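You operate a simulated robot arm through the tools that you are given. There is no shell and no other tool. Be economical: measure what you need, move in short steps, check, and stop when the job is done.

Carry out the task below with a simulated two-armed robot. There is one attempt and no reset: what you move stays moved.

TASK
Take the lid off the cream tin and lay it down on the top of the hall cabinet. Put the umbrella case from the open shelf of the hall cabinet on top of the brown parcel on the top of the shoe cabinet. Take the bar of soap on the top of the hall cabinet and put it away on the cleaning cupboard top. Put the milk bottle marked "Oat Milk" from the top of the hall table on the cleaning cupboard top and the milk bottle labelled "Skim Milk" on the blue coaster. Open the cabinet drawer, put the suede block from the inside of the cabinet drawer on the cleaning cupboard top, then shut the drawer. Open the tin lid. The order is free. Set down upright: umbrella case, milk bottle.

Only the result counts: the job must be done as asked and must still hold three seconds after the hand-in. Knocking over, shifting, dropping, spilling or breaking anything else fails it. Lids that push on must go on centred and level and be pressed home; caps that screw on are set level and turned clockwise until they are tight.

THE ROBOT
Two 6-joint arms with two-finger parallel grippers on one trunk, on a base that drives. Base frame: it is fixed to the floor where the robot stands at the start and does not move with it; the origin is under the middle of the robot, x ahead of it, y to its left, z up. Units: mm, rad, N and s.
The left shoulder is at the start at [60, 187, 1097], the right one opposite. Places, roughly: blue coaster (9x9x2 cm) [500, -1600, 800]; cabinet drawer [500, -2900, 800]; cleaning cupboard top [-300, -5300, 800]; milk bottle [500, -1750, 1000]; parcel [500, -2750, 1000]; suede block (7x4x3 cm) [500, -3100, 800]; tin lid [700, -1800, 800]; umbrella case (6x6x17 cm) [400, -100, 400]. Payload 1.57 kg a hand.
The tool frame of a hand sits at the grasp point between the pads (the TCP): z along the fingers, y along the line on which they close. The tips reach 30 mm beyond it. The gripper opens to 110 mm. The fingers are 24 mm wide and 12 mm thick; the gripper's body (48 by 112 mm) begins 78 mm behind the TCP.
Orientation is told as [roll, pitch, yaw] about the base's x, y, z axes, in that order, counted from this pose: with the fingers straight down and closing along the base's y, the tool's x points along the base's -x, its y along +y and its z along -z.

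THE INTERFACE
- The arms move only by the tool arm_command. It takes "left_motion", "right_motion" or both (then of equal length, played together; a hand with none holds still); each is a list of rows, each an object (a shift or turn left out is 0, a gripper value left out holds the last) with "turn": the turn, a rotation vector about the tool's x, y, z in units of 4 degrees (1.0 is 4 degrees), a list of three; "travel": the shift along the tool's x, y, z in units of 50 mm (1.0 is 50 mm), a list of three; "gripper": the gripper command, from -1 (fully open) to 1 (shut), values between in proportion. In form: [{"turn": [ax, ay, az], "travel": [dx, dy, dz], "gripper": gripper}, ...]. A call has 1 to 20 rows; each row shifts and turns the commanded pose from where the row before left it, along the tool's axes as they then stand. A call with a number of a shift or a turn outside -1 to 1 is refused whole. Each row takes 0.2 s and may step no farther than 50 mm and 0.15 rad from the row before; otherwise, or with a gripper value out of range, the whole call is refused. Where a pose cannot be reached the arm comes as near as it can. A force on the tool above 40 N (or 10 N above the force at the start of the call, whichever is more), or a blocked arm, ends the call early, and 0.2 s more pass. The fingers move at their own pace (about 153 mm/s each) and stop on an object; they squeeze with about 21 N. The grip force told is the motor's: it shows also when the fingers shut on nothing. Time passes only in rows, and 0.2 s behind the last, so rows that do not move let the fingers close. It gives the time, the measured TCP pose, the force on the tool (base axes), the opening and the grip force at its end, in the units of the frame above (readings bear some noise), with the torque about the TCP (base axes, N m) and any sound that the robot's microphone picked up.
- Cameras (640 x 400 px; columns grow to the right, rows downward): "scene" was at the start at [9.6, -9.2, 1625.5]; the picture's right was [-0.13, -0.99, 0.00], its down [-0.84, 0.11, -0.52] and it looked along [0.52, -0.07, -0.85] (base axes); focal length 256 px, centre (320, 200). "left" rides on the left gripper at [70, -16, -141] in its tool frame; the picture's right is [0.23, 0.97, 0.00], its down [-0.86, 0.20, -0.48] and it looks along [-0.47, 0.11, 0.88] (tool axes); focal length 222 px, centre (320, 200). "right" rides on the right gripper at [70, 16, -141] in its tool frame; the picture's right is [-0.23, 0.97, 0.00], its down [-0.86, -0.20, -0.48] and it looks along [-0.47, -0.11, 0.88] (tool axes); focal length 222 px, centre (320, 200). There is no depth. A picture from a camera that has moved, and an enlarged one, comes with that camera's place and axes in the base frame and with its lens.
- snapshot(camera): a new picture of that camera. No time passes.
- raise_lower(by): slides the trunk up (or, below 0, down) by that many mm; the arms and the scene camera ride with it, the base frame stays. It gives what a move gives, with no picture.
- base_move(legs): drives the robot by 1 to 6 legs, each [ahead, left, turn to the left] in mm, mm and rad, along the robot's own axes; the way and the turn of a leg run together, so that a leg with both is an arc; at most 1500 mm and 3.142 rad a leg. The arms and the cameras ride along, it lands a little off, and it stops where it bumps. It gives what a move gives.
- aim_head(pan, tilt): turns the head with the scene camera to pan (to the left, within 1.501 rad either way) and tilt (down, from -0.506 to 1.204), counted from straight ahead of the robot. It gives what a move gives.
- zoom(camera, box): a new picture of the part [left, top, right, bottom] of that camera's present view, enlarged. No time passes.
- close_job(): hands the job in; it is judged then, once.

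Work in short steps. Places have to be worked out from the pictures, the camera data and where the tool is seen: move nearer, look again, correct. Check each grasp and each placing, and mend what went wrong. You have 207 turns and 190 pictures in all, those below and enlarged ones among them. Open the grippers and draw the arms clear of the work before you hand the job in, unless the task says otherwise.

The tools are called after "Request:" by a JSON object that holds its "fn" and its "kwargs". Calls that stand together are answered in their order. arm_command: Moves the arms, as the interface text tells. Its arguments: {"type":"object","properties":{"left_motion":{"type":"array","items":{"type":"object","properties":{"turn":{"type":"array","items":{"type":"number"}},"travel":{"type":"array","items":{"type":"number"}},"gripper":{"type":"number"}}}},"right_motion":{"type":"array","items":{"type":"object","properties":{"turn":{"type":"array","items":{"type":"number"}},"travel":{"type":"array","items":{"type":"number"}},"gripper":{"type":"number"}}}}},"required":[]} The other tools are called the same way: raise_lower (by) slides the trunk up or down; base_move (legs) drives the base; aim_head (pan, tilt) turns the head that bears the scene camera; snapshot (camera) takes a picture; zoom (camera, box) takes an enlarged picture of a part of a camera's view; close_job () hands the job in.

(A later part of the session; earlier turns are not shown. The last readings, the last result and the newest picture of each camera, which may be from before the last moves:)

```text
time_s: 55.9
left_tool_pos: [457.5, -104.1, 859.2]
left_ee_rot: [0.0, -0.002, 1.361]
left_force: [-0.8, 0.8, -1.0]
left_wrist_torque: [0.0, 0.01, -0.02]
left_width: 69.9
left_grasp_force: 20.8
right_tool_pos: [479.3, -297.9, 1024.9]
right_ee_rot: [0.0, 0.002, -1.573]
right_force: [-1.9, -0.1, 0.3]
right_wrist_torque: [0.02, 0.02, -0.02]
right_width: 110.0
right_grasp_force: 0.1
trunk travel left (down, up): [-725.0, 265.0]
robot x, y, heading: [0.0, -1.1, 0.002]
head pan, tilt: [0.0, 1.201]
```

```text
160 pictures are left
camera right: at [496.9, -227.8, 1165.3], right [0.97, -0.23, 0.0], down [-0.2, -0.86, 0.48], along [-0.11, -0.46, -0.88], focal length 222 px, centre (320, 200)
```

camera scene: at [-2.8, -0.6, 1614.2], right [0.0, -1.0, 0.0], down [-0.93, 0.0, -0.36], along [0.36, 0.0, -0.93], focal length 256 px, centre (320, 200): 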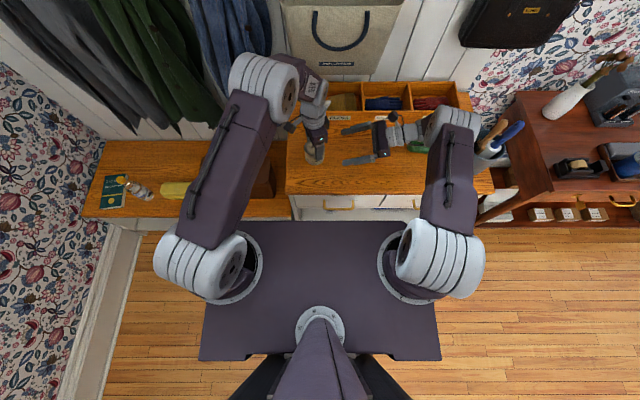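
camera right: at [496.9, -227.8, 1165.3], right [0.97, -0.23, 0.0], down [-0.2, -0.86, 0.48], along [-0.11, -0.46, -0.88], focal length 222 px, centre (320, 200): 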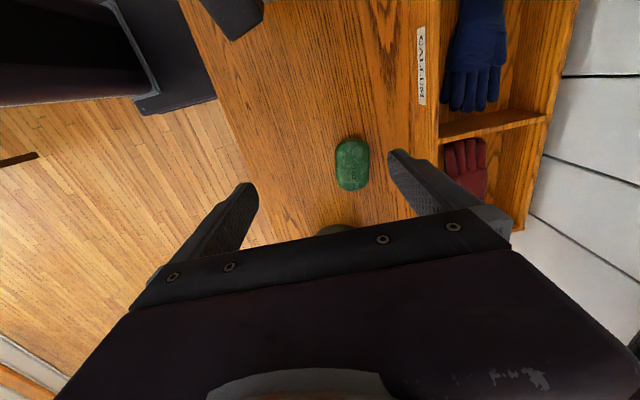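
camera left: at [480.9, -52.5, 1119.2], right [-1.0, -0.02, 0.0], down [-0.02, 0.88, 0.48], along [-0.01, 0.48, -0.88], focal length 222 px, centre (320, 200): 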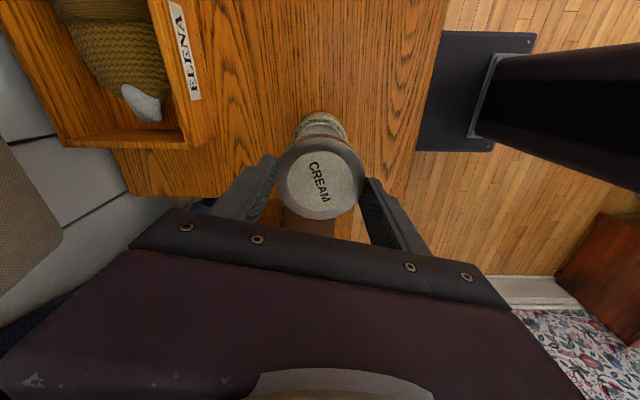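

Lower the lid gently towards contact; the right hand meanwhile goes above the soap at [520,-359].

Request:
{"fn": "arm_command", "kwargs": {"left_motion": [{"travel": [0, 0, 0.08]}, {"travel": [0, 0, 0.08]}, {"travel": [0, 0, 0.08]}, {"travel": [0, 0, 0.06]}, {"travel": [0, 0, 0.06]}, {}], "right_motion": [{"travel": [-0.62, 0.41, 0.3]}, {"travel": [-0.62, 0.41, 0.5]}, {"travel": [0, 0, 0.8]}, {"travel": [0, 0, 0.8]}, {}, {}]}}

Request:
{"fn": "snapshot", "kwargs": {"camera": "right"}}

Request:
{"fn": "snapshot", "kwargs": {"camera": "left"}}

```text
time_s: 57.3
left_tool_pos: [461.1, -105.2, 841.2]
left_ee_rot: [0.001, -0.001, 1.36]
left_force: [0.7, 0.0, 0.1]
left_wrist_torque: [0.03, -0.04, -0.06]
left_width: 70.1
left_grasp_force: 20.7
right_tool_pos: [521.2, -358.8, 903.5]
right_ee_rot: [0.001, 0.0, -1.571]
right_force: [-0.3, -0.7, -0.3]
right_wrist_torque: [0.02, 0.0, 0.04]
right_width: 109.7
right_grasp_force: 0.1
trunk travel left (down, up): [-725.0, 265.0]
robot x, y, heading: [0.7, 0.3, 0.0]
head pan, tilt: [0.0, 1.201]
```

```text
159 pictures are left
camera right: at [537.3, -288.1, 1044.0], right [0.97, -0.23, 0.0], down [-0.2, -0.86, 0.48], along [-0.11, -0.47, -0.88], focal length 222 px, centre (320, 200)
```

right: 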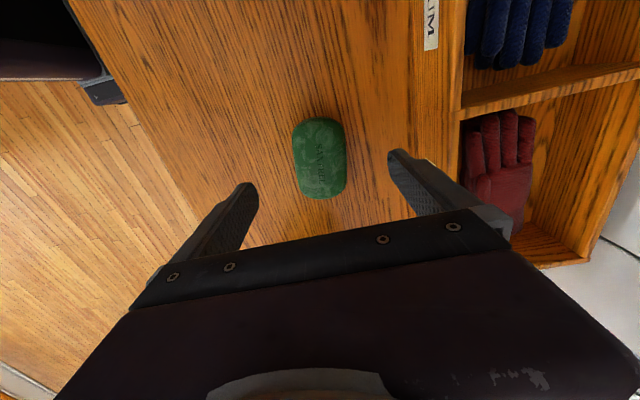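

```text
158 pictures are left
camera left: at [460.8, -176.6, 982.6], right [-1.0, -0.02, 0.0], down [-0.02, 0.88, 0.48], along [-0.01, 0.48, -0.88], focal length 222 px, centre (320, 200)
```

left: 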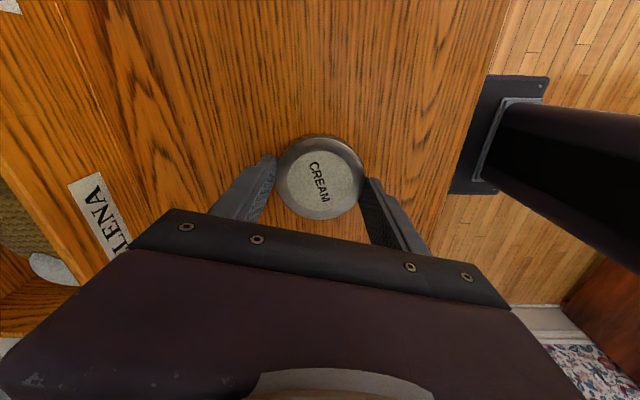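

Lid is hovering just above the surface. Lower by 2 mm rows; right descends over the soap and closes.

Request:
{"fn": "arm_command", "kwargs": {"left_motion": [{"travel": [0, 0, 0.04]}, {"travel": [0, 0, 0.04]}, {}, {"travel": [0, 0, 0.04]}, {}, {}], "right_motion": [{"travel": [0, 0.05, 0.7]}, {"travel": [0, 0, 0.66]}, {}, {"gripper": 1}, {"gripper": 1}, {"gripper": 1}]}}

Request:
{"fn": "zoom", "kwargs": {"camera": "left", "box": [240, 110, 400, 230]}}

Request:
{"fn": "snapshot", "kwargs": {"camera": "right"}}

```text
time_s: 58.7
left_tool_pos: [457.5, -105.8, 835.6]
left_ee_rot: [0.0, -0.002, 1.36]
left_force: [-0.3, 0.4, 0.4]
left_wrist_torque: [0.0, 0.0, 0.04]
left_width: 69.8
left_grasp_force: 20.3
right_tool_pos: [522.4, -359.3, 833.1]
right_ee_rot: [0.0, 0.001, -1.572]
right_force: [-0.3, 0.5, 1.4]
right_wrist_torque: [0.13, 0.06, 0.03]
right_width: 56.3
right_grasp_force: 21.4
trunk travel left (down, up): [-725.0, 265.0]
robot x, y, heading: [-1.0, -2.3, -0.001]
head pan, tilt: [0.0, 1.201]
```

```text
3.33 times, centred on (320, 170) of left
camera zoom: at [459.7, -176.5, 976.8], right [-1.0, -0.02, 0.0], down [-0.02, 0.88, 0.48], along [-0.01, 0.48, -0.88], focal length 740 px, centre (320, 300)
```

zoom: 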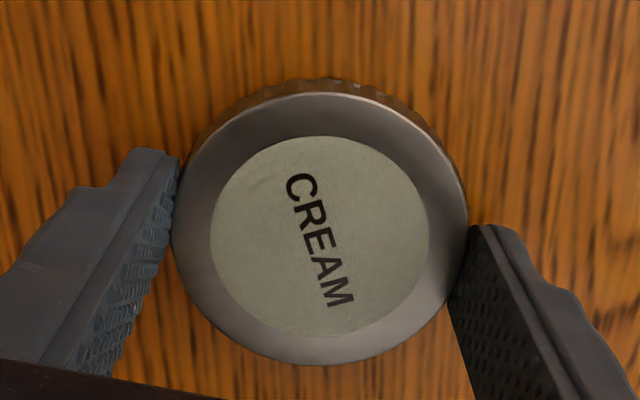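

```text
156 pictures are left
camera right: at [540.4, -289.2, 974.8], right [0.97, -0.23, 0.0], down [-0.2, -0.86, 0.48], along [-0.11, -0.47, -0.88], focal length 222 px, centre (320, 200)
```

right: 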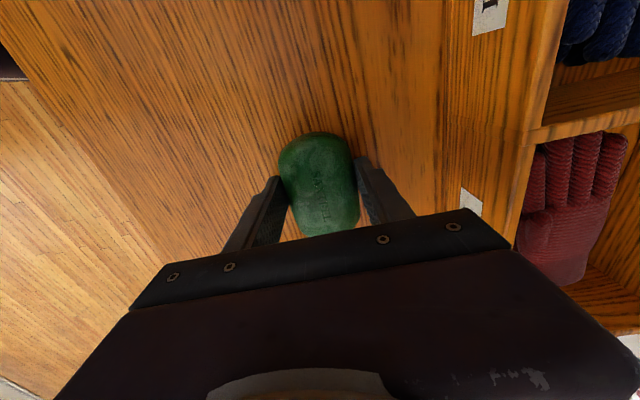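

Soap gripped at 56 mm; lift it. Lid still not touching, continue slowly down.

Request:
{"fn": "arm_command", "kwargs": {"left_motion": [{"travel": [0, 0, 0.04]}, {}, {"travel": [0, 0, 0.03]}, {}, {"travel": [0, 0, 0.03]}, {}], "right_motion": [{"travel": [0, 0, -0.3]}, {"travel": [0, 0, -0.7]}, {"travel": [0, 0, -0.8]}, {"travel": [0, 0, -0.8]}, {}, {}]}}

Request:
{"fn": "snapshot", "kwargs": {"camera": "right"}}

```text
time_s: 60.1
left_tool_pos: [459.0, -103.5, 831.7]
left_ee_rot: [-0.005, 0.0, 1.362]
left_force: [2.1, 0.2, 16.0]
left_wrist_torque: [-0.12, 0.17, 0.13]
left_width: 69.7
left_grasp_force: 21.6
right_tool_pos: [522.3, -358.6, 965.7]
right_ee_rot: [0.001, 0.0, -1.573]
right_force: [-0.3, -0.5, -0.6]
right_wrist_torque: [-0.02, 0.03, 0.01]
right_width: 56.6
right_grasp_force: 21.4
trunk travel left (down, up): [-725.0, 265.0]
robot x, y, heading: [3.8, -5.1, 0.003]
head pan, tilt: [0.0, 1.201]
```

```text
155 pictures are left
camera right: at [538.8, -287.9, 1107.1], right [0.97, -0.23, 0.0], down [-0.2, -0.85, 0.48], along [-0.11, -0.47, -0.88], focal length 222 px, centre (320, 200)
```

right: 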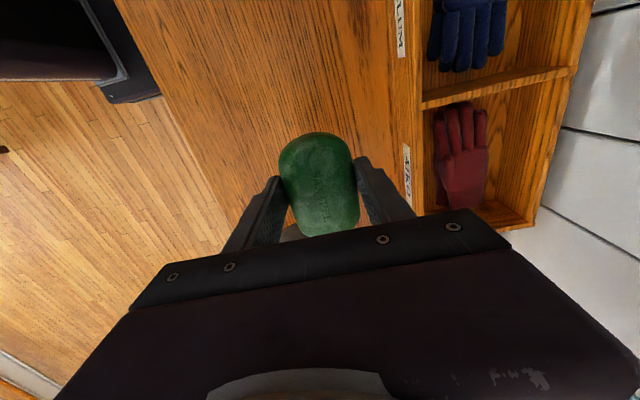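

Contact at z 832 (16 N). Ease up 1 mm, open and raise the left hand.

Request:
{"fn": "arm_command", "kwargs": {"left_motion": [{"travel": [0, 0, -0.03]}, {"gripper": 0.1}, {"gripper": -0.6}, {"gripper": -1}, {"travel": [0, 0, -0.3]}, {"travel": [0, 0, -0.9]}, {"travel": [0, 0, -0.9]}, {"travel": [0, 0, -0.9]}, {}]}}

Request:
{"fn": "snapshot", "kwargs": {"camera": "left"}}

```text
time_s: 62.1
left_tool_pos: [461.7, -101.8, 982.1]
left_ee_rot: [0.001, -0.003, 1.362]
left_force: [0.2, -0.6, -0.3]
left_wrist_torque: [0.01, 0.05, -0.04]
left_width: 110.0
left_grasp_force: 0.0
right_tool_pos: [523.5, -358.3, 964.2]
right_ee_rot: [0.0, 0.001, -1.571]
right_force: [-0.4, -0.5, -1.1]
right_wrist_torque: [0.0, -0.02, 0.01]
right_width: 56.3
right_grasp_force: 21.2
trunk travel left (down, up): [-725.0, 265.0]
robot x, y, heading: [0.3, -1.2, -0.003]
head pan, tilt: [0.0, 1.201]
```

```text
154 pictures are left
camera left: at [461.1, -173.4, 1123.7], right [-1.0, -0.02, 0.0], down [-0.02, 0.88, 0.48], along [-0.01, 0.48, -0.88], focal length 222 px, centre (320, 200)
```

left: 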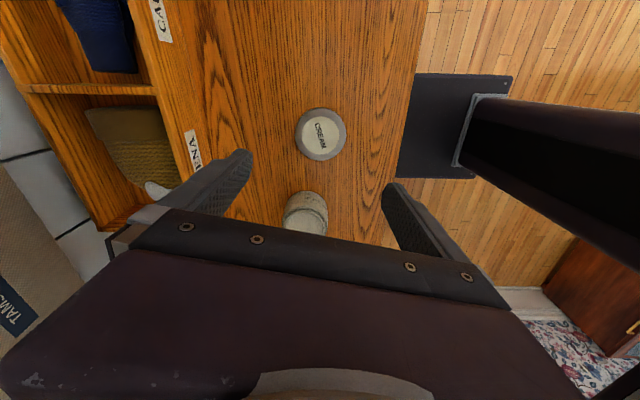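

Lid lies on the cabinet top beside the tin. Next the umbrella case: back off 500 mm, then tilt the head to see the open shelf.

Request:
{"fn": "base_move", "kwargs": {"legs": [[-550, 0, 0]]}}

Request:
{"fn": "raise_lower", "kwargs": {"by": -400}}

Request:
{"fn": "aim_head", "kwargs": {"pan": 0, "tilt": 0.75}}

Request:
{"fn": "snapshot", "kwargs": {"camera": "scene"}}

```text
time_s: 65.2
left_tool_pos: [-80.0, -102.2, 982.9]
left_ee_rot: [0.001, -0.002, 1.362]
left_force: [0.1, 1.1, 0.8]
left_wrist_torque: [-0.02, 0.01, 0.01]
left_width: 109.9
left_grasp_force: 0.1
right_tool_pos: [-16.1, -359.1, 964.8]
right_ee_rot: [0.001, 0.001, -1.573]
right_force: [0.7, -0.9, -2.2]
right_wrist_torque: [0.01, -0.01, -0.01]
right_width: 56.3
right_grasp_force: 20.6
trunk travel left (down, up): [-725.0, 265.0]
robot x, y, heading: [-540.7, -0.6, 0.0]
head pan, tilt: [0.0, 1.201]
```

```text
time_s: 69.0
left_tool_pos: [-79.2, -102.8, 583.1]
left_ee_rot: [-0.002, -0.003, 1.361]
left_force: [0.5, -0.1, 0.5]
left_wrist_torque: [0.0, 0.02, -0.01]
left_width: 110.1
left_grasp_force: 0.1
right_tool_pos: [-18.0, -357.9, 565.1]
right_ee_rot: [0.001, 0.001, -1.573]
right_force: [0.8, -0.1, -2.0]
right_wrist_torque: [0.01, 0.02, -0.01]
right_width: 56.4
right_grasp_force: 21.2
trunk travel left (down, up): [-325.0, 665.0]
robot x, y, heading: [-540.8, 1.1, 0.004]
head pan, tilt: [0.0, 1.201]
```

```text
time_s: 69.9
left_tool_pos: [-80.6, -101.8, 582.0]
left_ee_rot: [0.0, -0.001, 1.361]
left_force: [-0.3, 0.0, -0.3]
left_wrist_torque: [-0.05, -0.04, -0.01]
left_width: 110.0
left_grasp_force: 0.1
right_tool_pos: [-17.3, -359.4, 564.3]
right_ee_rot: [0.001, 0.0, -1.573]
right_force: [0.7, -0.3, -1.7]
right_wrist_torque: [-0.02, 0.0, 0.01]
right_width: 56.2
right_grasp_force: 21.2
trunk travel left (down, up): [-325.0, 665.0]
robot x, y, heading: [-539.5, 0.7, -0.0]
head pan, tilt: [0.0, 0.75]
```

```text
153 pictures are left
camera scene: at [-515.6, -0.3, 1245.9], right [0.0, -1.0, 0.0], down [-0.68, 0.0, -0.73], along [0.73, 0.0, -0.68], focal length 256 px, centre (320, 200)
```

scene: 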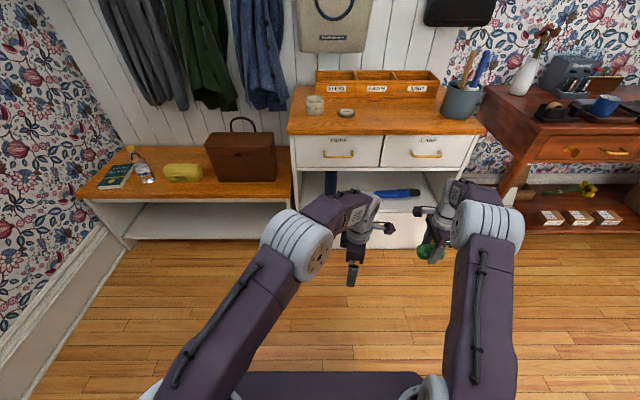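

The open shelf below the drawers holds a dark-blue upright item (col 330) and another blue one. Lower more for a direct look.

Request:
{"fn": "raise_lower", "kwargs": {"by": -280}}

Request:
{"fn": "aim_head", "kwargs": {"pan": 0, "tilt": 0.5}}

Request:
{"fn": "snapshot", "kwargs": {"camera": "scene"}}

Request:
{"fn": "snapshot", "kwargs": {"camera": "left"}}

```text
time_s: 72.8
left_tool_pos: [-80.2, -101.1, 302.4]
left_ee_rot: [0.0, -0.002, 1.362]
left_force: [0.1, -0.3, -0.5]
left_wrist_torque: [0.0, 0.02, -0.02]
left_width: 110.2
left_grasp_force: 0.1
right_tool_pos: [-17.7, -358.1, 284.7]
right_ee_rot: [0.0, 0.004, -1.572]
right_force: [-0.2, 0.0, -1.7]
right_wrist_torque: [0.01, -0.02, 0.01]
right_width: 56.6
right_grasp_force: 21.3
trunk travel left (down, up): [-45.0, 945.0]
robot x, y, heading: [-541.7, -1.5, -0.001]
head pan, tilt: [0.0, 0.75]
```

```text
time_s: 73.5
left_tool_pos: [-81.2, -101.2, 302.4]
left_ee_rot: [-0.002, -0.001, 1.36]
left_force: [0.1, -0.4, -0.1]
left_wrist_torque: [-0.02, -0.02, 0.0]
left_width: 109.8
left_grasp_force: 0.0
right_tool_pos: [-16.8, -359.2, 284.4]
right_ee_rot: [-0.001, 0.001, -1.571]
right_force: [0.2, 0.1, -1.7]
right_wrist_torque: [-0.01, -0.01, 0.0]
right_width: 56.7
right_grasp_force: 20.7
trunk travel left (down, up): [-45.0, 945.0]
robot x, y, heading: [-535.3, 4.6, 0.001]
head pan, tilt: [0.0, 0.499]
```

```text
152 pictures are left
camera scene: at [-507.6, -0.2, 987.8], right [0.0, -1.0, 0.0], down [-0.48, 0.0, -0.88], along [0.88, 0.0, -0.48], focal length 256 px, centre (320, 200)
```

scene: 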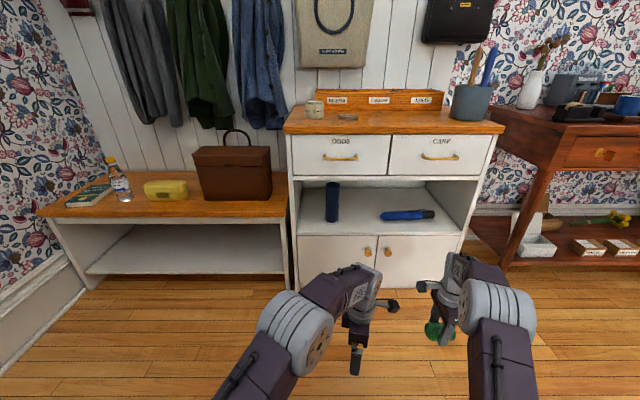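

```text
151 pictures are left
camera left: at [-79.6, -173.3, 443.5], right [-1.0, -0.02, 0.0], down [-0.02, 0.88, 0.48], along [-0.01, 0.48, -0.88], focal length 222 px, centre (320, 200)
```

left: 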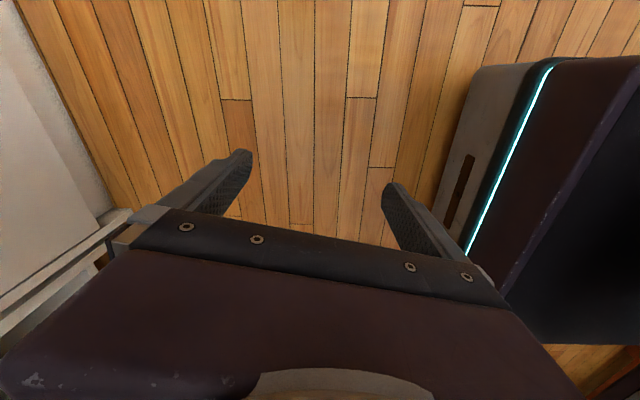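

The umbrella case stands at about [485,-55] on the shelf (z≈368); the shelf opening reaches z≈615. I raise the trunk a bit, pull the soap hand back, and unwind the left wrist.

Request:
{"fn": "raise_lower", "kwargs": {"by": 180}}

Request:
{"fn": "arm_command", "kwargs": {"left_motion": [{"turn": [0, 0, 1]}, {"turn": [0, 0, 1]}, {"turn": [0, 0, 1]}, {"turn": [0, 0, 1]}, {"turn": [0, 0, 1]}, {"turn": [0, 0, 1]}, {"turn": [0, 0, 1]}, {"turn": [0, 0, 1]}, {"turn": [0, 0, 1]}, {"turn": [0, 0, 1]}, {"turn": [0, 0, 1]}, {"turn": [0, 0, 1]}, {"turn": [0, 0, 1]}, {"turn": [0, 0, 1]}, {"turn": [0, 0, 1]}, {"turn": [0, 0, 1]}, {"turn": [0, 0, 1]}, {"turn": [0, 0, 1]}, {"turn": [0, 0, 1]}, {"turn": [0, 0, 0.5]}], "right_motion": [{"travel": [0, -0.8, 0]}, {"travel": [0, -0.8, 0]}, {"travel": [0, -0.8, 0]}, {"travel": [0, -0.8, 0]}, {"travel": [0, -0.8, 0]}, {"travel": [0, -0.8, 0]}, {"travel": [0, -0.7, 0]}, {}, {}, {}, {}, {}, {}, {}, {}, {}, {}, {}, {}, {}]}}

Request:
{"fn": "arm_command", "kwargs": {"left_motion": [{"travel": [0, 0.9, 0]}, {"travel": [0, 0.9, 0], "turn": [0, -1, 0]}, {"turn": [0, -1, 0]}, {"turn": [0, -1, 0]}, {"turn": [0, -1, 0]}, {"turn": [0, -1, 0]}, {"turn": [0, -1, 0]}, {"turn": [0, -1, 0]}, {"turn": [0, -1, 0]}, {"turn": [0, -1, 0]}, {"turn": [0, -1, 0]}, {"turn": [0, -1, 0]}, {"turn": [0, -1, 0]}, {"turn": [0, -1, 0]}, {"turn": [0, -1, 0]}, {"turn": [0, -1, 0]}, {"turn": [0, -1, 0]}, {"turn": [0, -1, 0]}, {"turn": [0, -1, 0]}, {"turn": [0, -1, 0]}]}}

Request:
{"fn": "snapshot", "kwargs": {"camera": "scene"}}

Request:
{"fn": "snapshot", "kwargs": {"camera": "left"}}

```text
time_s: 75.5
left_tool_pos: [-79.6, -102.0, 482.3]
left_ee_rot: [0.0, -0.003, 1.362]
left_force: [1.0, 0.9, -0.5]
left_wrist_torque: [0.0, -0.01, 0.0]
left_width: 110.2
left_grasp_force: 0.1
right_tool_pos: [-17.3, -357.5, 464.4]
right_ee_rot: [0.0, 0.003, -1.572]
right_force: [0.5, 0.1, -1.1]
right_wrist_torque: [0.02, 0.01, -0.02]
right_width: 56.2
right_grasp_force: 20.9
trunk travel left (down, up): [-225.0, 765.0]
robot x, y, heading: [-539.4, -0.2, -0.006]
head pan, tilt: [0.0, 0.499]
```

```text
time_s: 79.7
left_tool_pos: [-81.3, -101.9, 481.6]
left_ee_rot: [0.002, 0.0, -0.003]
left_force: [-0.2, -0.1, 0.0]
left_wrist_torque: [-0.02, 0.02, -0.01]
left_width: 110.2
left_grasp_force: 0.0
right_tool_pos: [-290.6, -356.4, 462.5]
right_ee_rot: [0.001, 0.003, -1.573]
right_force: [0.1, -0.3, -1.0]
right_wrist_torque: [0.01, -0.02, -0.01]
right_width: 56.7
right_grasp_force: 21.3
trunk travel left (down, up): [-225.0, 765.0]
robot x, y, heading: [-538.6, -0.1, -0.003]
head pan, tilt: [0.0, 0.499]
```

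```text
time_s: 83.9
left_tool_pos: [-45.2, -51.8, 519.9]
left_ee_rot: [0.073, -1.27, -0.057]
left_force: [0.1, 0.3, 0.9]
left_wrist_torque: [0.0, 0.01, -0.01]
left_width: 110.0
left_grasp_force: 0.1
left hand out of reach, approached as far as the arm can: row 9, 16, 17, 18, 19, 20
right_tool_pos: [-291.1, -357.1, 463.6]
right_ee_rot: [0.0, 0.002, -1.574]
right_force: [0.3, -0.2, -1.3]
right_wrist_torque: [-0.02, -0.02, 0.03]
right_width: 56.3
right_grasp_force: 20.9
trunk travel left (down, up): [-225.0, 765.0]
robot x, y, heading: [-539.2, -0.3, -0.002]
head pan, tilt: [0.0, 0.499]
```

```text
150 pictures are left
camera scene: at [-507.6, -0.3, 1167.9], right [0.0, -1.0, 0.0], down [-0.48, 0.0, -0.88], along [0.88, 0.0, -0.48], focal length 256 px, centre (320, 200)
```

scene: 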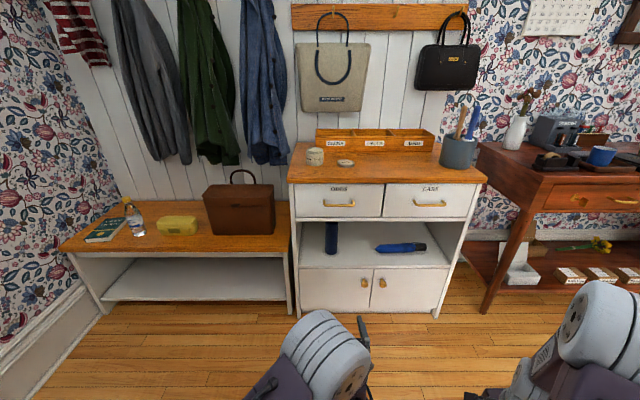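

```text
149 pictures are left
camera left: at [-201.6, -70.1, 494.0], right [-0.08, 0.98, -0.2], down [-0.21, 0.18, 0.96], along [0.98, 0.12, 0.19], focal length 222 px, centre (320, 200)
```

left: 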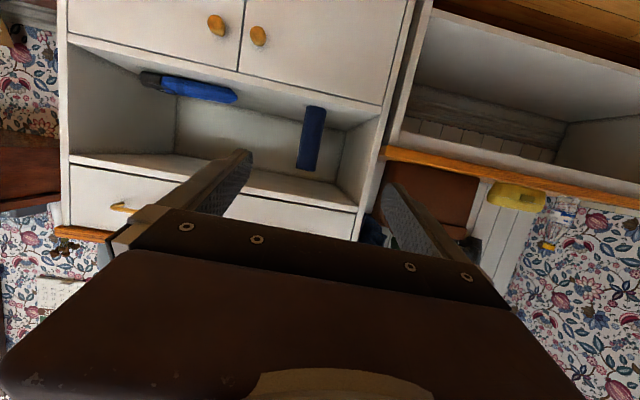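

The hand gets horizontal but the arm is folded too tightly; extend it forward and see if it reaches the commanded attitude.

Request:
{"fn": "arm_command", "kwargs": {"left_motion": [{"travel": [0, 0, 0.7]}, {"travel": [0, 0, 0.7]}, {"travel": [0, 0, 0.7]}, {}]}}

```text
time_s: 84.9
left_tool_pos: [54.0, -53.3, 487.5]
left_ee_rot: [0.055, -1.272, -0.043]
left_force: [-0.4, -0.4, -0.2]
left_wrist_torque: [0.0, -0.03, 0.01]
left_width: 110.1
left_grasp_force: 0.0
right_tool_pos: [-291.0, -356.2, 462.4]
right_ee_rot: [0.001, 0.003, -1.573]
right_force: [-0.5, 0.2, -1.5]
right_wrist_torque: [0.02, 0.02, -0.01]
right_width: 56.3
right_grasp_force: 21.1
trunk travel left (down, up): [-225.0, 765.0]
robot x, y, heading: [-540.9, -0.6, 0.001]
head pan, tilt: [0.0, 0.499]
```

Now fine: pointing [0.957,0.014,-0.295]. Measure the case precisely with zooms.

Request:
{"fn": "zoom", "kwargs": {"camera": "scene", "box": [280, 190, 440, 290]}}

Request:
{"fn": "snapshot", "kwargs": {"camera": "left"}}

```text
4.00 times, centred on (360, 240) of scene
camera zoom: at [-507.6, -0.2, 1167.9], right [0.0, -1.0, 0.0], down [-0.48, 0.0, -0.88], along [0.88, 0.0, -0.48], focal length 1025 px, centre (160, 40)
```

zoom: 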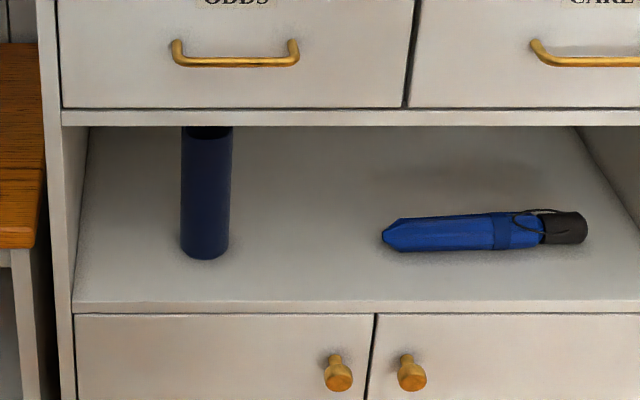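

```text
147 pictures are left
camera left: at [-102.4, -69.5, 461.5], right [-0.07, 0.98, -0.2], down [-0.21, 0.18, 0.96], along [0.98, 0.11, 0.19], focal length 222 px, centre (320, 200)
```

left: 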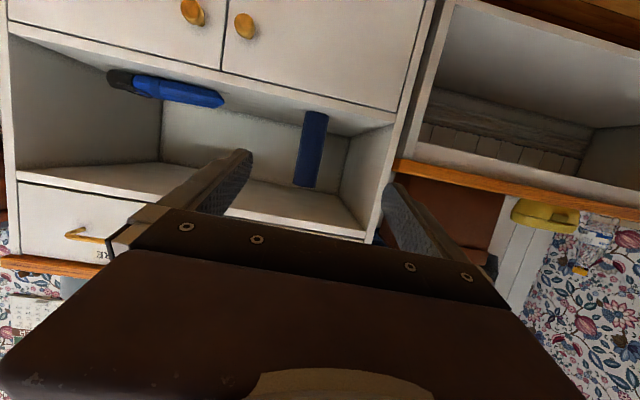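

Case centre at about [450,-55], z 368–540. Lower the trunk 25 mm and drive forward 300 mm, then look.

Request:
{"fn": "raise_lower", "kwargs": {"by": -25}}

Request:
{"fn": "base_move", "kwargs": {"legs": [[290, 0, 0]]}}

Request:
{"fn": "snapshot", "kwargs": {"camera": "left"}}

Request:
{"fn": "snapshot", "kwargs": {"camera": "scene"}}

```text
time_s: 85.6
left_tool_pos: [53.3, -53.8, 463.3]
left_ee_rot: [0.051, -1.274, -0.041]
left_force: [0.5, -0.4, 0.5]
left_wrist_torque: [0.0, 0.01, 0.03]
left_width: 109.8
left_grasp_force: 0.1
right_tool_pos: [-291.5, -356.4, 438.3]
right_ee_rot: [0.0, 0.002, -1.571]
right_force: [0.4, 0.2, -1.2]
right_wrist_torque: [0.04, 0.0, -0.01]
right_width: 56.4
right_grasp_force: 21.2
trunk travel left (down, up): [-200.0, 790.0]
robot x, y, heading: [-542.1, -1.1, -0.002]
head pan, tilt: [0.0, 0.499]
```

```text
time_s: 87.7
left_tool_pos: [345.6, -46.8, 462.3]
left_ee_rot: [0.053, -1.273, -0.036]
left_force: [-0.7, 0.4, 1.1]
left_wrist_torque: [0.0, 0.0, -0.02]
left_width: 110.1
left_grasp_force: 0.1
right_tool_pos: [2.2, -353.4, 437.3]
right_ee_rot: [0.001, 0.003, -1.566]
right_force: [0.3, -0.5, -0.9]
right_wrist_torque: [0.02, 0.04, -0.01]
right_width: 56.2
right_grasp_force: 21.1
trunk travel left (down, up): [-200.0, 790.0]
robot x, y, heading: [-249.0, 1.1, 0.011]
head pan, tilt: [0.0, 0.499]
```

```text
146 pictures are left
camera left: at [189.4, -65.5, 436.5], right [-0.08, 0.98, -0.2], down [-0.21, 0.18, 0.96], along [0.97, 0.12, 0.19], focal length 222 px, centre (320, 200)
```

left: 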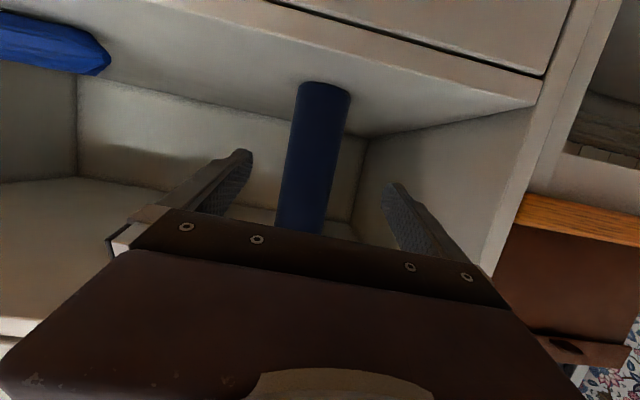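

```text
145 pictures are left
camera scene: at [-215.8, 0.9, 1142.9], right [0.01, -1.0, 0.0], down [-0.48, 0.0, -0.88], along [0.88, 0.01, -0.48], focal length 256 px, centre (320, 200)
```

scene: 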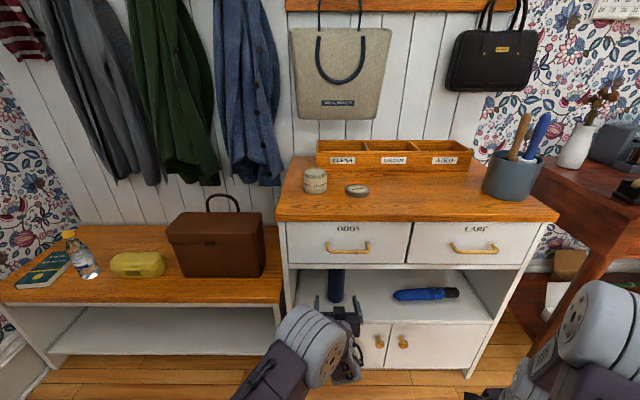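

Case is between the fingers, ~105 mm ahead, slightly towards −y. Advance the hand, keeping height.

Request:
{"fn": "arm_command", "kwargs": {"left_motion": [{"travel": [-0.17, -0.063, 0.67]}, {"travel": [-0.17, -0.063, 0.67]}, {"travel": [-0.17, -0.063, 0.67]}, {}]}}

Request:
{"fn": "snapshot", "kwargs": {"camera": "left"}}

```text
time_s: 88.7
left_tool_pos: [449.8, -54.2, 455.6]
left_ee_rot: [0.055, -1.27, -0.039]
left_force: [-0.4, -0.7, -0.1]
left_wrist_torque: [0.03, 0.01, 0.01]
left_width: 110.1
left_grasp_force: 0.1
right_tool_pos: [2.0, -353.7, 437.2]
right_ee_rot: [-0.001, 0.0, -1.566]
right_force: [-0.4, 0.7, -1.7]
right_wrist_torque: [0.05, -0.03, 0.01]
right_width: 56.3
right_grasp_force: 20.9
trunk travel left (down, up): [-200.0, 790.0]
robot x, y, heading: [-253.1, -0.9, 0.005]
head pan, tilt: [0.0, 0.499]
```

```text
144 pictures are left
camera left: at [293.5, -71.7, 429.8], right [-0.08, 0.98, -0.2], down [-0.21, 0.18, 0.96], along [0.97, 0.12, 0.19], focal length 222 px, centre (320, 200)
```

left: 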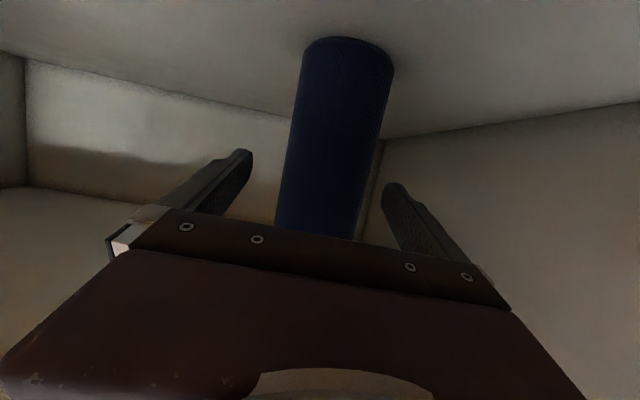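

Centred enough. Close on the case.

Request:
{"fn": "arm_command", "kwargs": {"left_motion": [{"gripper": 0.3}, {"gripper": 1}, {"gripper": 1}, {"gripper": 1}, {}]}}

Request:
{"fn": "snapshot", "kwargs": {"camera": "left"}}

```text
time_s: 89.8
left_tool_pos: [449.8, -53.6, 456.6]
left_ee_rot: [0.054, -1.271, -0.035]
left_force: [2.8, 1.3, 1.6]
left_wrist_torque: [-0.05, -0.11, 0.06]
left_width: 56.0
left_grasp_force: 21.4
right_tool_pos: [2.1, -354.4, 438.4]
right_ee_rot: [-0.001, 0.001, -1.567]
right_force: [0.9, 0.8, -1.1]
right_wrist_torque: [0.04, 0.01, -0.01]
right_width: 56.4
right_grasp_force: 21.0
trunk travel left (down, up): [-200.0, 790.0]
robot x, y, heading: [-248.9, 0.4, 0.004]
head pan, tilt: [0.0, 0.499]
```

```text
143 pictures are left
camera left: at [293.3, -71.8, 430.3], right [-0.08, 0.98, -0.2], down [-0.21, 0.18, 0.96], along [0.97, 0.12, 0.19], focal length 222 px, centre (320, 200)
```

left: 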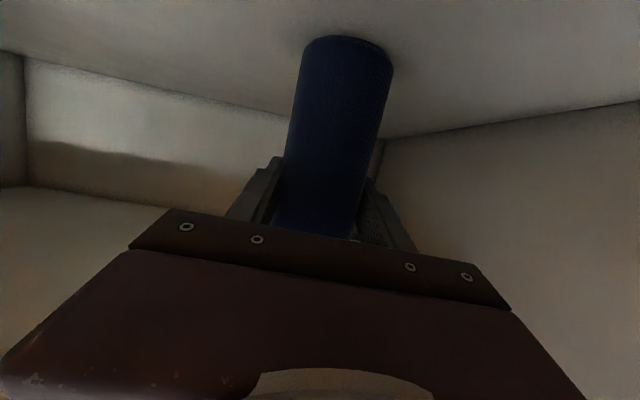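

Gripped at 56 mm, ~89 mm above its base. Raise 20 mm and back straight out.

Request:
{"fn": "raise_lower", "kwargs": {"by": 22}}

Request:
{"fn": "base_move", "kwargs": {"legs": [[-500, 0, 0]]}}

Request:
{"fn": "raise_lower", "kwargs": {"by": 680}}

Request:
{"fn": "aim_head", "kwargs": {"pan": -0.9, "tilt": 0.4}}

Request:
{"fn": "snapshot", "kwargs": {"camera": "scene"}}

Request:
{"fn": "snapshot", "kwargs": {"camera": "left"}}

```text
time_s: 90.5
left_tool_pos: [448.8, -55.1, 477.0]
left_ee_rot: [0.052, -1.27, -0.036]
left_force: [-0.1, 0.7, -2.3]
left_wrist_torque: [0.01, -0.03, 0.0]
left_width: 56.0
left_grasp_force: 21.1
right_tool_pos: [2.6, -354.8, 459.0]
right_ee_rot: [0.0, 0.002, -1.564]
right_force: [-0.1, 0.3, -1.0]
right_wrist_torque: [0.0, -0.01, -0.02]
right_width: 56.1
right_grasp_force: 20.6
trunk travel left (down, up): [-222.0, 768.0]
robot x, y, heading: [-249.5, 0.4, 0.008]
head pan, tilt: [0.0, 0.499]
```

```text
time_s: 93.5
left_tool_pos: [-45.2, -54.8, 478.7]
left_ee_rot: [0.055, -1.273, -0.029]
left_force: [-0.3, 0.0, -0.6]
left_wrist_torque: [0.04, -0.02, 0.02]
left_width: 55.9
left_grasp_force: 20.8
right_tool_pos: [-489.2, -357.3, 459.0]
right_ee_rot: [0.0, 0.002, -1.559]
right_force: [0.7, -0.1, -1.4]
right_wrist_torque: [0.01, -0.03, 0.02]
right_width: 56.3
right_grasp_force: 20.8
trunk travel left (down, up): [-222.0, 768.0]
robot x, y, heading: [-743.3, -4.1, 0.015]
head pan, tilt: [0.0, 0.499]
```

```text
refused: 680 is not a number from -400 to 400
```

```text
time_s: 94.7
left_tool_pos: [-44.7, -55.1, 478.5]
left_ee_rot: [0.055, -1.273, -0.029]
left_force: [-0.5, 0.3, -0.3]
left_wrist_torque: [-0.01, 0.02, 0.01]
left_width: 55.9
left_grasp_force: 21.0
right_tool_pos: [-489.1, -356.6, 459.7]
right_ee_rot: [0.0, 0.001, -1.561]
right_force: [0.4, 0.2, -0.4]
right_wrist_torque: [0.01, -0.02, 0.0]
right_width: 56.5
right_grasp_force: 20.9
trunk travel left (down, up): [-222.0, 768.0]
robot x, y, heading: [-742.0, -0.4, 0.015]
head pan, tilt: [-0.901, 0.4]
```

```text
142 pictures are left
camera scene: at [-742.4, -76.8, 1174.0], right [-0.78, -0.63, 0.0], down [-0.25, 0.3, -0.92], along [0.58, -0.71, -0.39], focal length 256 px, centre (320, 200)
```

scene: 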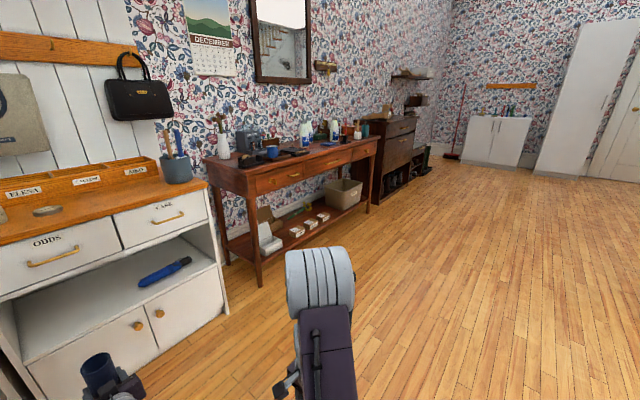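

```text
141 pictures are left
camera left: at [-200.5, -73.4, 451.8], right [-0.09, 0.98, -0.2], down [-0.21, 0.18, 0.96], along [0.97, 0.13, 0.19], focal length 222 px, centre (320, 200)
```

left: 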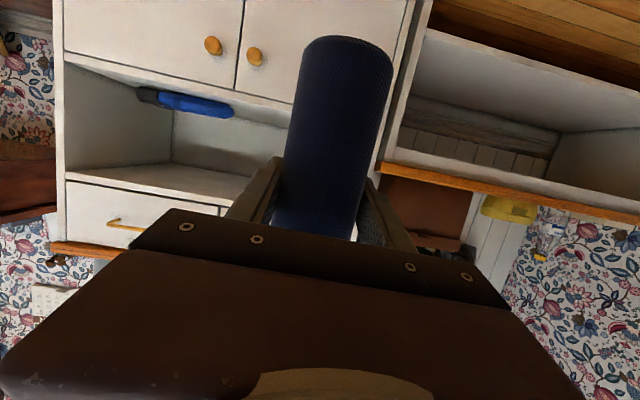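

Case and soap held. Raise the trunk and strafe right to the shoe cabinet.

Request:
{"fn": "raise_lower", "kwargs": {"by": 400}}

Request:
{"fn": "raise_lower", "kwargs": {"by": 300}}

Request:
{"fn": "base_move", "kwargs": {"legs": [[0, -1300, -0.015], [0, -1300, 0]]}}

Request:
{"fn": "aim_head", "kwargs": {"pan": 0, "tilt": 0.6}}

Request:
{"fn": "snapshot", "kwargs": {"camera": "scene"}}

```text
time_s: 98.5
left_tool_pos: [-44.2, -54.4, 877.1]
left_ee_rot: [0.054, -1.271, -0.03]
left_force: [-0.4, -0.2, -1.6]
left_wrist_torque: [0.02, -0.04, 0.04]
left_width: 55.9
left_grasp_force: 21.4
right_tool_pos: [-489.7, -356.8, 860.0]
right_ee_rot: [-0.001, 0.001, -1.56]
right_force: [0.0, -0.6, -1.4]
right_wrist_torque: [0.04, 0.03, -0.02]
right_width: 56.2
right_grasp_force: 20.6
trunk travel left (down, up): [-622.0, 368.0]
robot x, y, heading: [-741.6, -4.8, 0.014]
head pan, tilt: [-0.901, 0.4]
```

```text
time_s: 101.5
left_tool_pos: [-44.6, -54.9, 1176.2]
left_ee_rot: [0.054, -1.268, -0.03]
left_force: [-0.1, 0.2, -1.8]
left_wrist_torque: [0.01, -0.05, 0.01]
left_width: 55.9
left_grasp_force: 21.0
right_tool_pos: [-489.3, -358.4, 1159.2]
right_ee_rot: [-0.001, 0.002, -1.56]
right_force: [0.1, -1.1, -0.5]
right_wrist_torque: [0.0, -0.02, 0.01]
right_width: 56.5
right_grasp_force: 20.7
trunk travel left (down, up): [-922.0, 68.0]
robot x, y, heading: [-740.1, -1.1, 0.015]
head pan, tilt: [-0.901, 0.4]
```

```text
time_s: 114.3
left_tool_pos: [-101.6, -2718.8, 1176.5]
left_ee_rot: [0.051, -1.272, -0.067]
left_force: [0.0, -0.4, -1.2]
left_wrist_torque: [-0.03, 0.02, -0.02]
left_width: 55.8
left_grasp_force: 20.6
right_tool_pos: [-558.5, -3003.0, 1160.2]
right_ee_rot: [-0.001, 0.0, -1.6]
right_force: [0.3, -0.3, -1.0]
right_wrist_torque: [0.01, 0.01, -0.01]
right_width: 56.4
right_grasp_force: 20.4
trunk travel left (down, up): [-922.0, 68.0]
robot x, y, heading: [-801.1, -2643.4, -0.029]
head pan, tilt: [-0.901, 0.4]
```

```text
time_s: 115.5
left_tool_pos: [-102.4, -2718.2, 1176.5]
left_ee_rot: [0.052, -1.27, -0.067]
left_force: [0.1, -0.6, -2.3]
left_wrist_torque: [0.01, -0.02, -0.02]
left_width: 55.7
left_grasp_force: 20.9
right_tool_pos: [-557.4, -3003.8, 1159.4]
right_ee_rot: [0.0, 0.002, -1.6]
right_force: [-0.9, 0.4, -0.9]
right_wrist_torque: [0.03, 0.02, 0.03]
right_width: 56.4
right_grasp_force: 21.3
trunk travel left (down, up): [-922.0, 68.0]
robot x, y, heading: [-799.3, -2641.2, -0.023]
head pan, tilt: [0.0, 0.6]
```

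```text
140 pictures are left
camera scene: at [-768.2, -2642.0, 1855.8], right [-0.03, -1.0, 0.0], down [-0.56, 0.01, -0.82], along [0.82, -0.02, -0.57], focal length 256 px, centre (320, 200)
```

scene: 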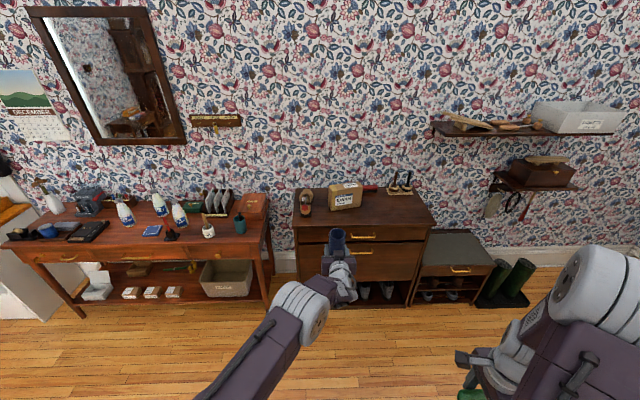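

The parcel is visible on the shoe cabinet. Zoom in.

Request:
{"fn": "zoom", "kwargs": {"camera": "scene", "box": [280, 165, 440, 265]}}

Request:
{"fn": "zoom", "kwargs": {"camera": "scene", "box": [90, 170, 270, 280]}}

Request:
{"fn": "snapshot", "kwargs": {"camera": "left"}}

```text
4.00 times, centred on (360, 215) of scene
camera zoom: at [-768.2, -2642.0, 1855.8], right [-0.03, -1.0, 0.0], down [-0.56, 0.01, -0.82], along [0.82, -0.02, -0.57], focal length 1025 px, centre (160, 140)
```

zoom: 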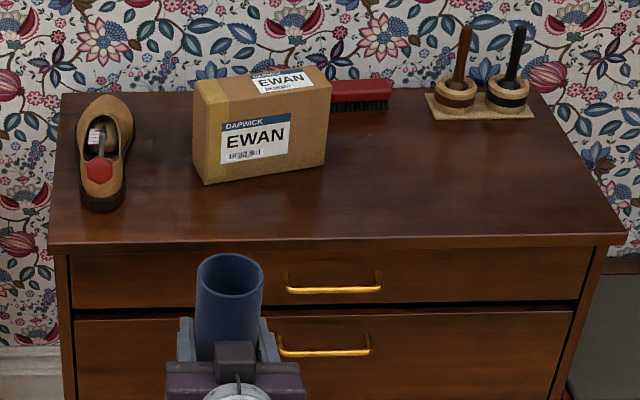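

```text
3.56 times, centred on (180, 225) of scene
camera zoom: at [-768.2, -2642.0, 1855.8], right [-0.03, -1.0, 0.0], down [-0.56, 0.01, -0.82], along [0.82, -0.02, -0.57], focal length 911 px, centre (818, 111)
```

zoom: 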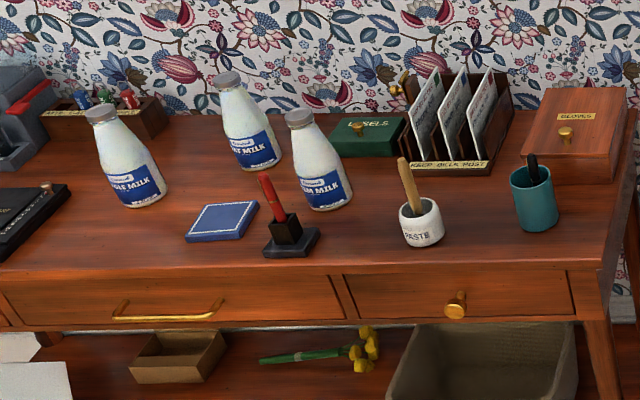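

```text
137 pictures are left
camera left: at [-259.1, -2731.3, 1151.8], right [-0.05, 0.98, -0.2], down [-0.2, 0.19, 0.96], along [0.98, 0.09, 0.19], focal length 222 px, centre (320, 200)
```

left: 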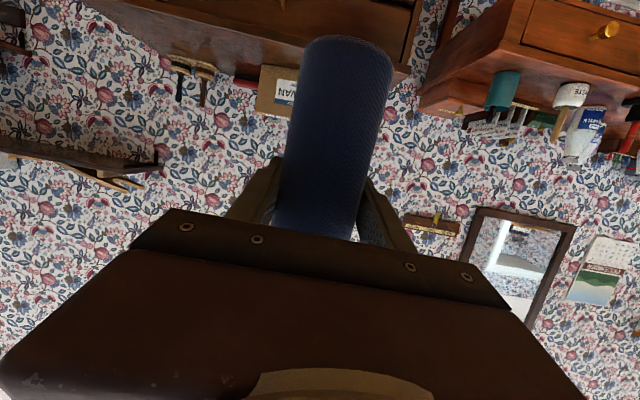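

From stereo: shoe cabinet top z≈919, parcel top z≈1057, centre ≈[523,-2825], about 190×62 mm, turned ~14°. Drive so the case comes to about x=440 at y≈-2825, still 30 mm above.

Request:
{"fn": "base_move", "kwargs": {"legs": [[543, -110, 0.023]]}}

Request:
{"fn": "aim_head", "kwargs": {"pan": -0.15, "tilt": 0.75}}

Request:
{"fn": "snapshot", "kwargs": {"camera": "scene"}}

Request:
{"fn": "snapshot", "kwargs": {"camera": "left"}}

```text
time_s: 118.7
left_tool_pos: [427.3, -2831.4, 1179.0]
left_ee_rot: [0.053, -1.271, -0.058]
left_force: [-0.1, 0.4, -0.6]
left_wrist_torque: [0.0, 0.0, -0.04]
left_width: 55.8
left_grasp_force: 21.1
right_tool_pos: [-26.0, -3121.1, 1160.6]
right_ee_rot: [0.001, -0.001, -1.589]
right_force: [0.0, 0.2, -0.1]
right_wrist_torque: [-0.02, -0.02, 0.05]
right_width: 56.3
right_grasp_force: 21.0
trunk travel left (down, up): [-922.0, 68.0]
robot x, y, heading: [-274.1, -2765.8, -0.021]
head pan, tilt: [0.0, 0.6]
```

```text
time_s: 119.4
left_tool_pos: [428.3, -2830.6, 1177.4]
left_ee_rot: [0.055, -1.272, -0.058]
left_force: [-0.3, 0.2, -1.6]
left_wrist_torque: [-0.01, 0.0, -0.01]
left_width: 56.0
left_grasp_force: 21.2
right_tool_pos: [-24.8, -3123.3, 1160.1]
right_ee_rot: [0.001, 0.001, -1.589]
right_force: [0.2, -0.2, -1.8]
right_wrist_torque: [-0.01, 0.02, 0.02]
right_width: 56.3
right_grasp_force: 21.2
trunk travel left (down, up): [-922.0, 68.0]
robot x, y, heading: [-266.5, -2761.2, -0.016]
head pan, tilt: [-0.15, 0.75]
```

```text
136 pictures are left
camera scene: at [-245.4, -2774.3, 1843.0], right [-0.16, -0.99, 0.0], down [-0.67, 0.11, -0.73], along [0.72, -0.12, -0.68], focal length 256 px, centre (320, 200)
```

scene: 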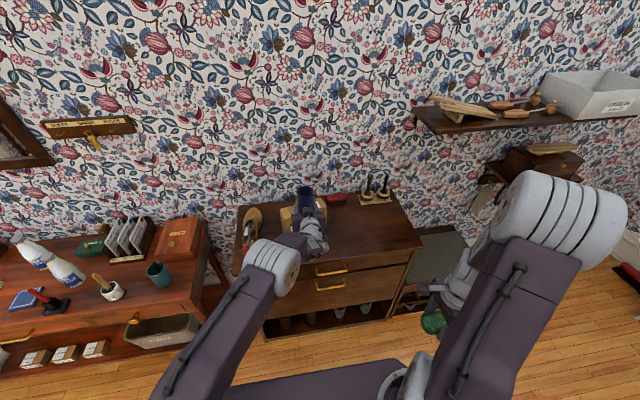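

```text
135 pictures are left
camera left: at [271.3, -2846.0, 1151.9], right [-0.06, 0.98, -0.2], down [-0.2, 0.19, 0.96], along [0.98, 0.1, 0.19], focal length 222 px, centre (320, 200)
```

left: 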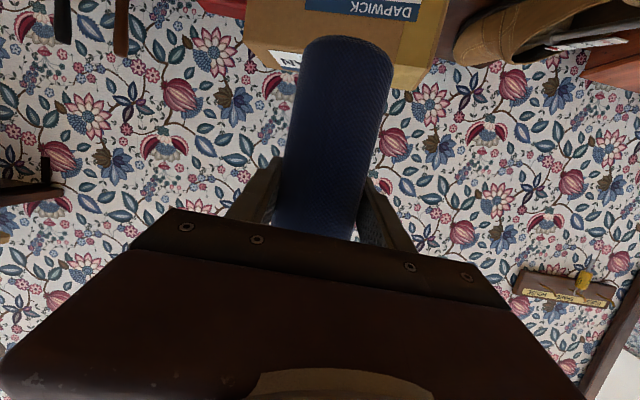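

Zoom both for a refined parcel position.

Request:
{"fn": "zoom", "kwargs": {"camera": "left", "box": [220, 0, 476, 160]}}

Request:
{"fn": "zoom", "kwargs": {"camera": "scene", "box": [230, 170, 358, 250]}}

```text
2.50 times, centred on (348, 80) of left
camera zoom: at [271.3, -2846.0, 1151.9], right [-0.06, 0.98, -0.2], down [-0.2, 0.19, 0.96], along [0.98, 0.1, 0.19], focal length 555 px, centre (250, 500)
```

zoom: 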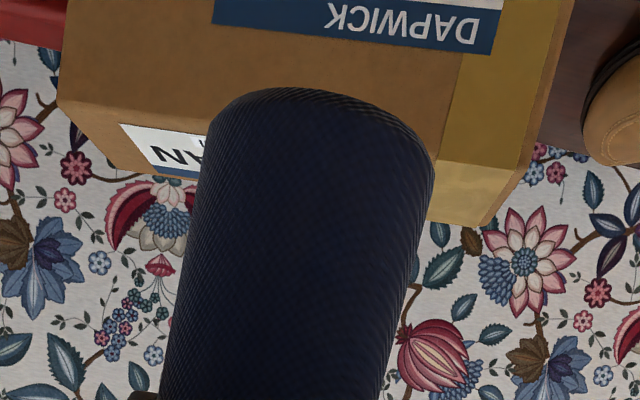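

```text
5.00 times, centred on (294, 210) of scene
camera zoom: at [-245.4, -2774.3, 1843.0], right [-0.16, -0.99, 0.0], down [-0.67, 0.11, -0.73], along [0.72, -0.12, -0.68], focal length 1282 px, centre (450, 150)
```

zoom: 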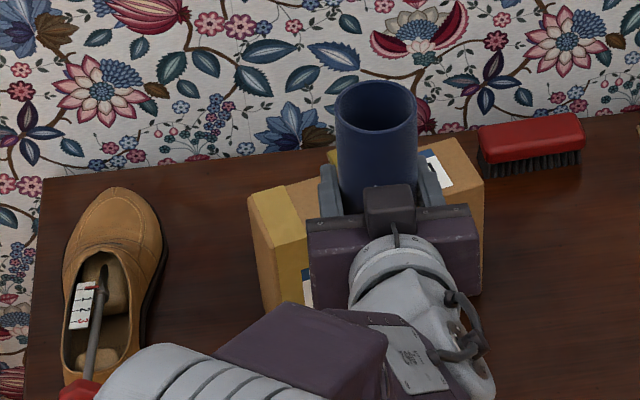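

Estimates of the parcel centre spread over x≈523–557, so I advance with height clearance to x≈528 and look again closely.

Request:
{"fn": "arm_command", "kwargs": {"left_motion": [{"travel": [-0.197, 0.01, 0.638]}, {"travel": [-0.197, 0.01, 0.638]}, {"travel": [-0.197, 0.01, 0.638]}, {}]}}

Request:
{"fn": "zoom", "kwargs": {"camera": "left", "box": [160, 0, 480, 200]}}

Request:
{"fn": "zoom", "kwargs": {"camera": "scene", "box": [230, 170, 358, 250]}}

```text
time_s: 120.4
left_tool_pos: [479.5, -2831.8, 1177.3]
left_ee_rot: [0.057, -1.272, -0.059]
left_force: [-0.1, -0.6, -1.5]
left_wrist_torque: [-0.01, -0.02, 0.01]
left_width: 56.0
left_grasp_force: 21.0
left hand out of reach, approached as far as the arm can: row 2, 3
right_tool_pos: [-24.7, -3121.5, 1160.2]
right_ee_rot: [0.0, 0.002, -1.587]
right_force: [0.7, 0.5, -1.0]
right_wrist_torque: [0.04, -0.03, -0.03]
right_width: 56.1
right_grasp_force: 20.7
trunk travel left (down, up): [-922.0, 68.0]
robot x, y, heading: [-269.7, -2761.7, -0.015]
head pan, tilt: [-0.15, 0.75]
```

```text
2.00 times, centred on (320, 100) of left
camera zoom: at [323.4, -2846.7, 1152.6], right [-0.06, 0.98, -0.2], down [-0.2, 0.18, 0.96], along [0.98, 0.1, 0.19], focal length 444 px, centre (320, 400)
```

zoom: 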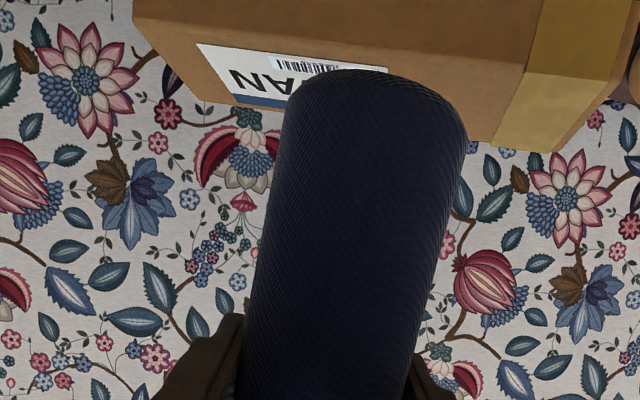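

```text
5.00 times, centred on (294, 210) of scene
camera zoom: at [-245.1, -2774.6, 1842.9], right [-0.16, -0.99, 0.0], down [-0.67, 0.11, -0.73], along [0.72, -0.12, -0.68], focal length 1282 px, centre (450, 150)
```

zoom: 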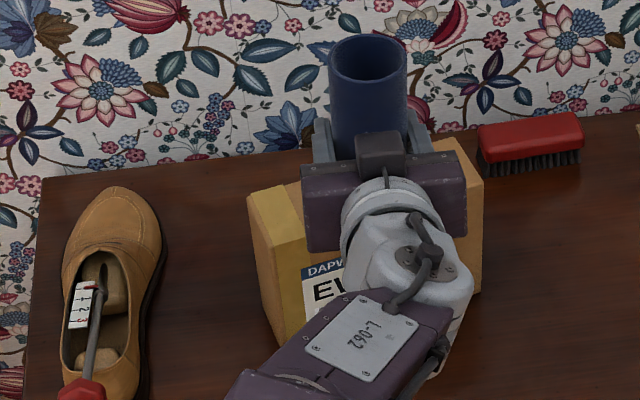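

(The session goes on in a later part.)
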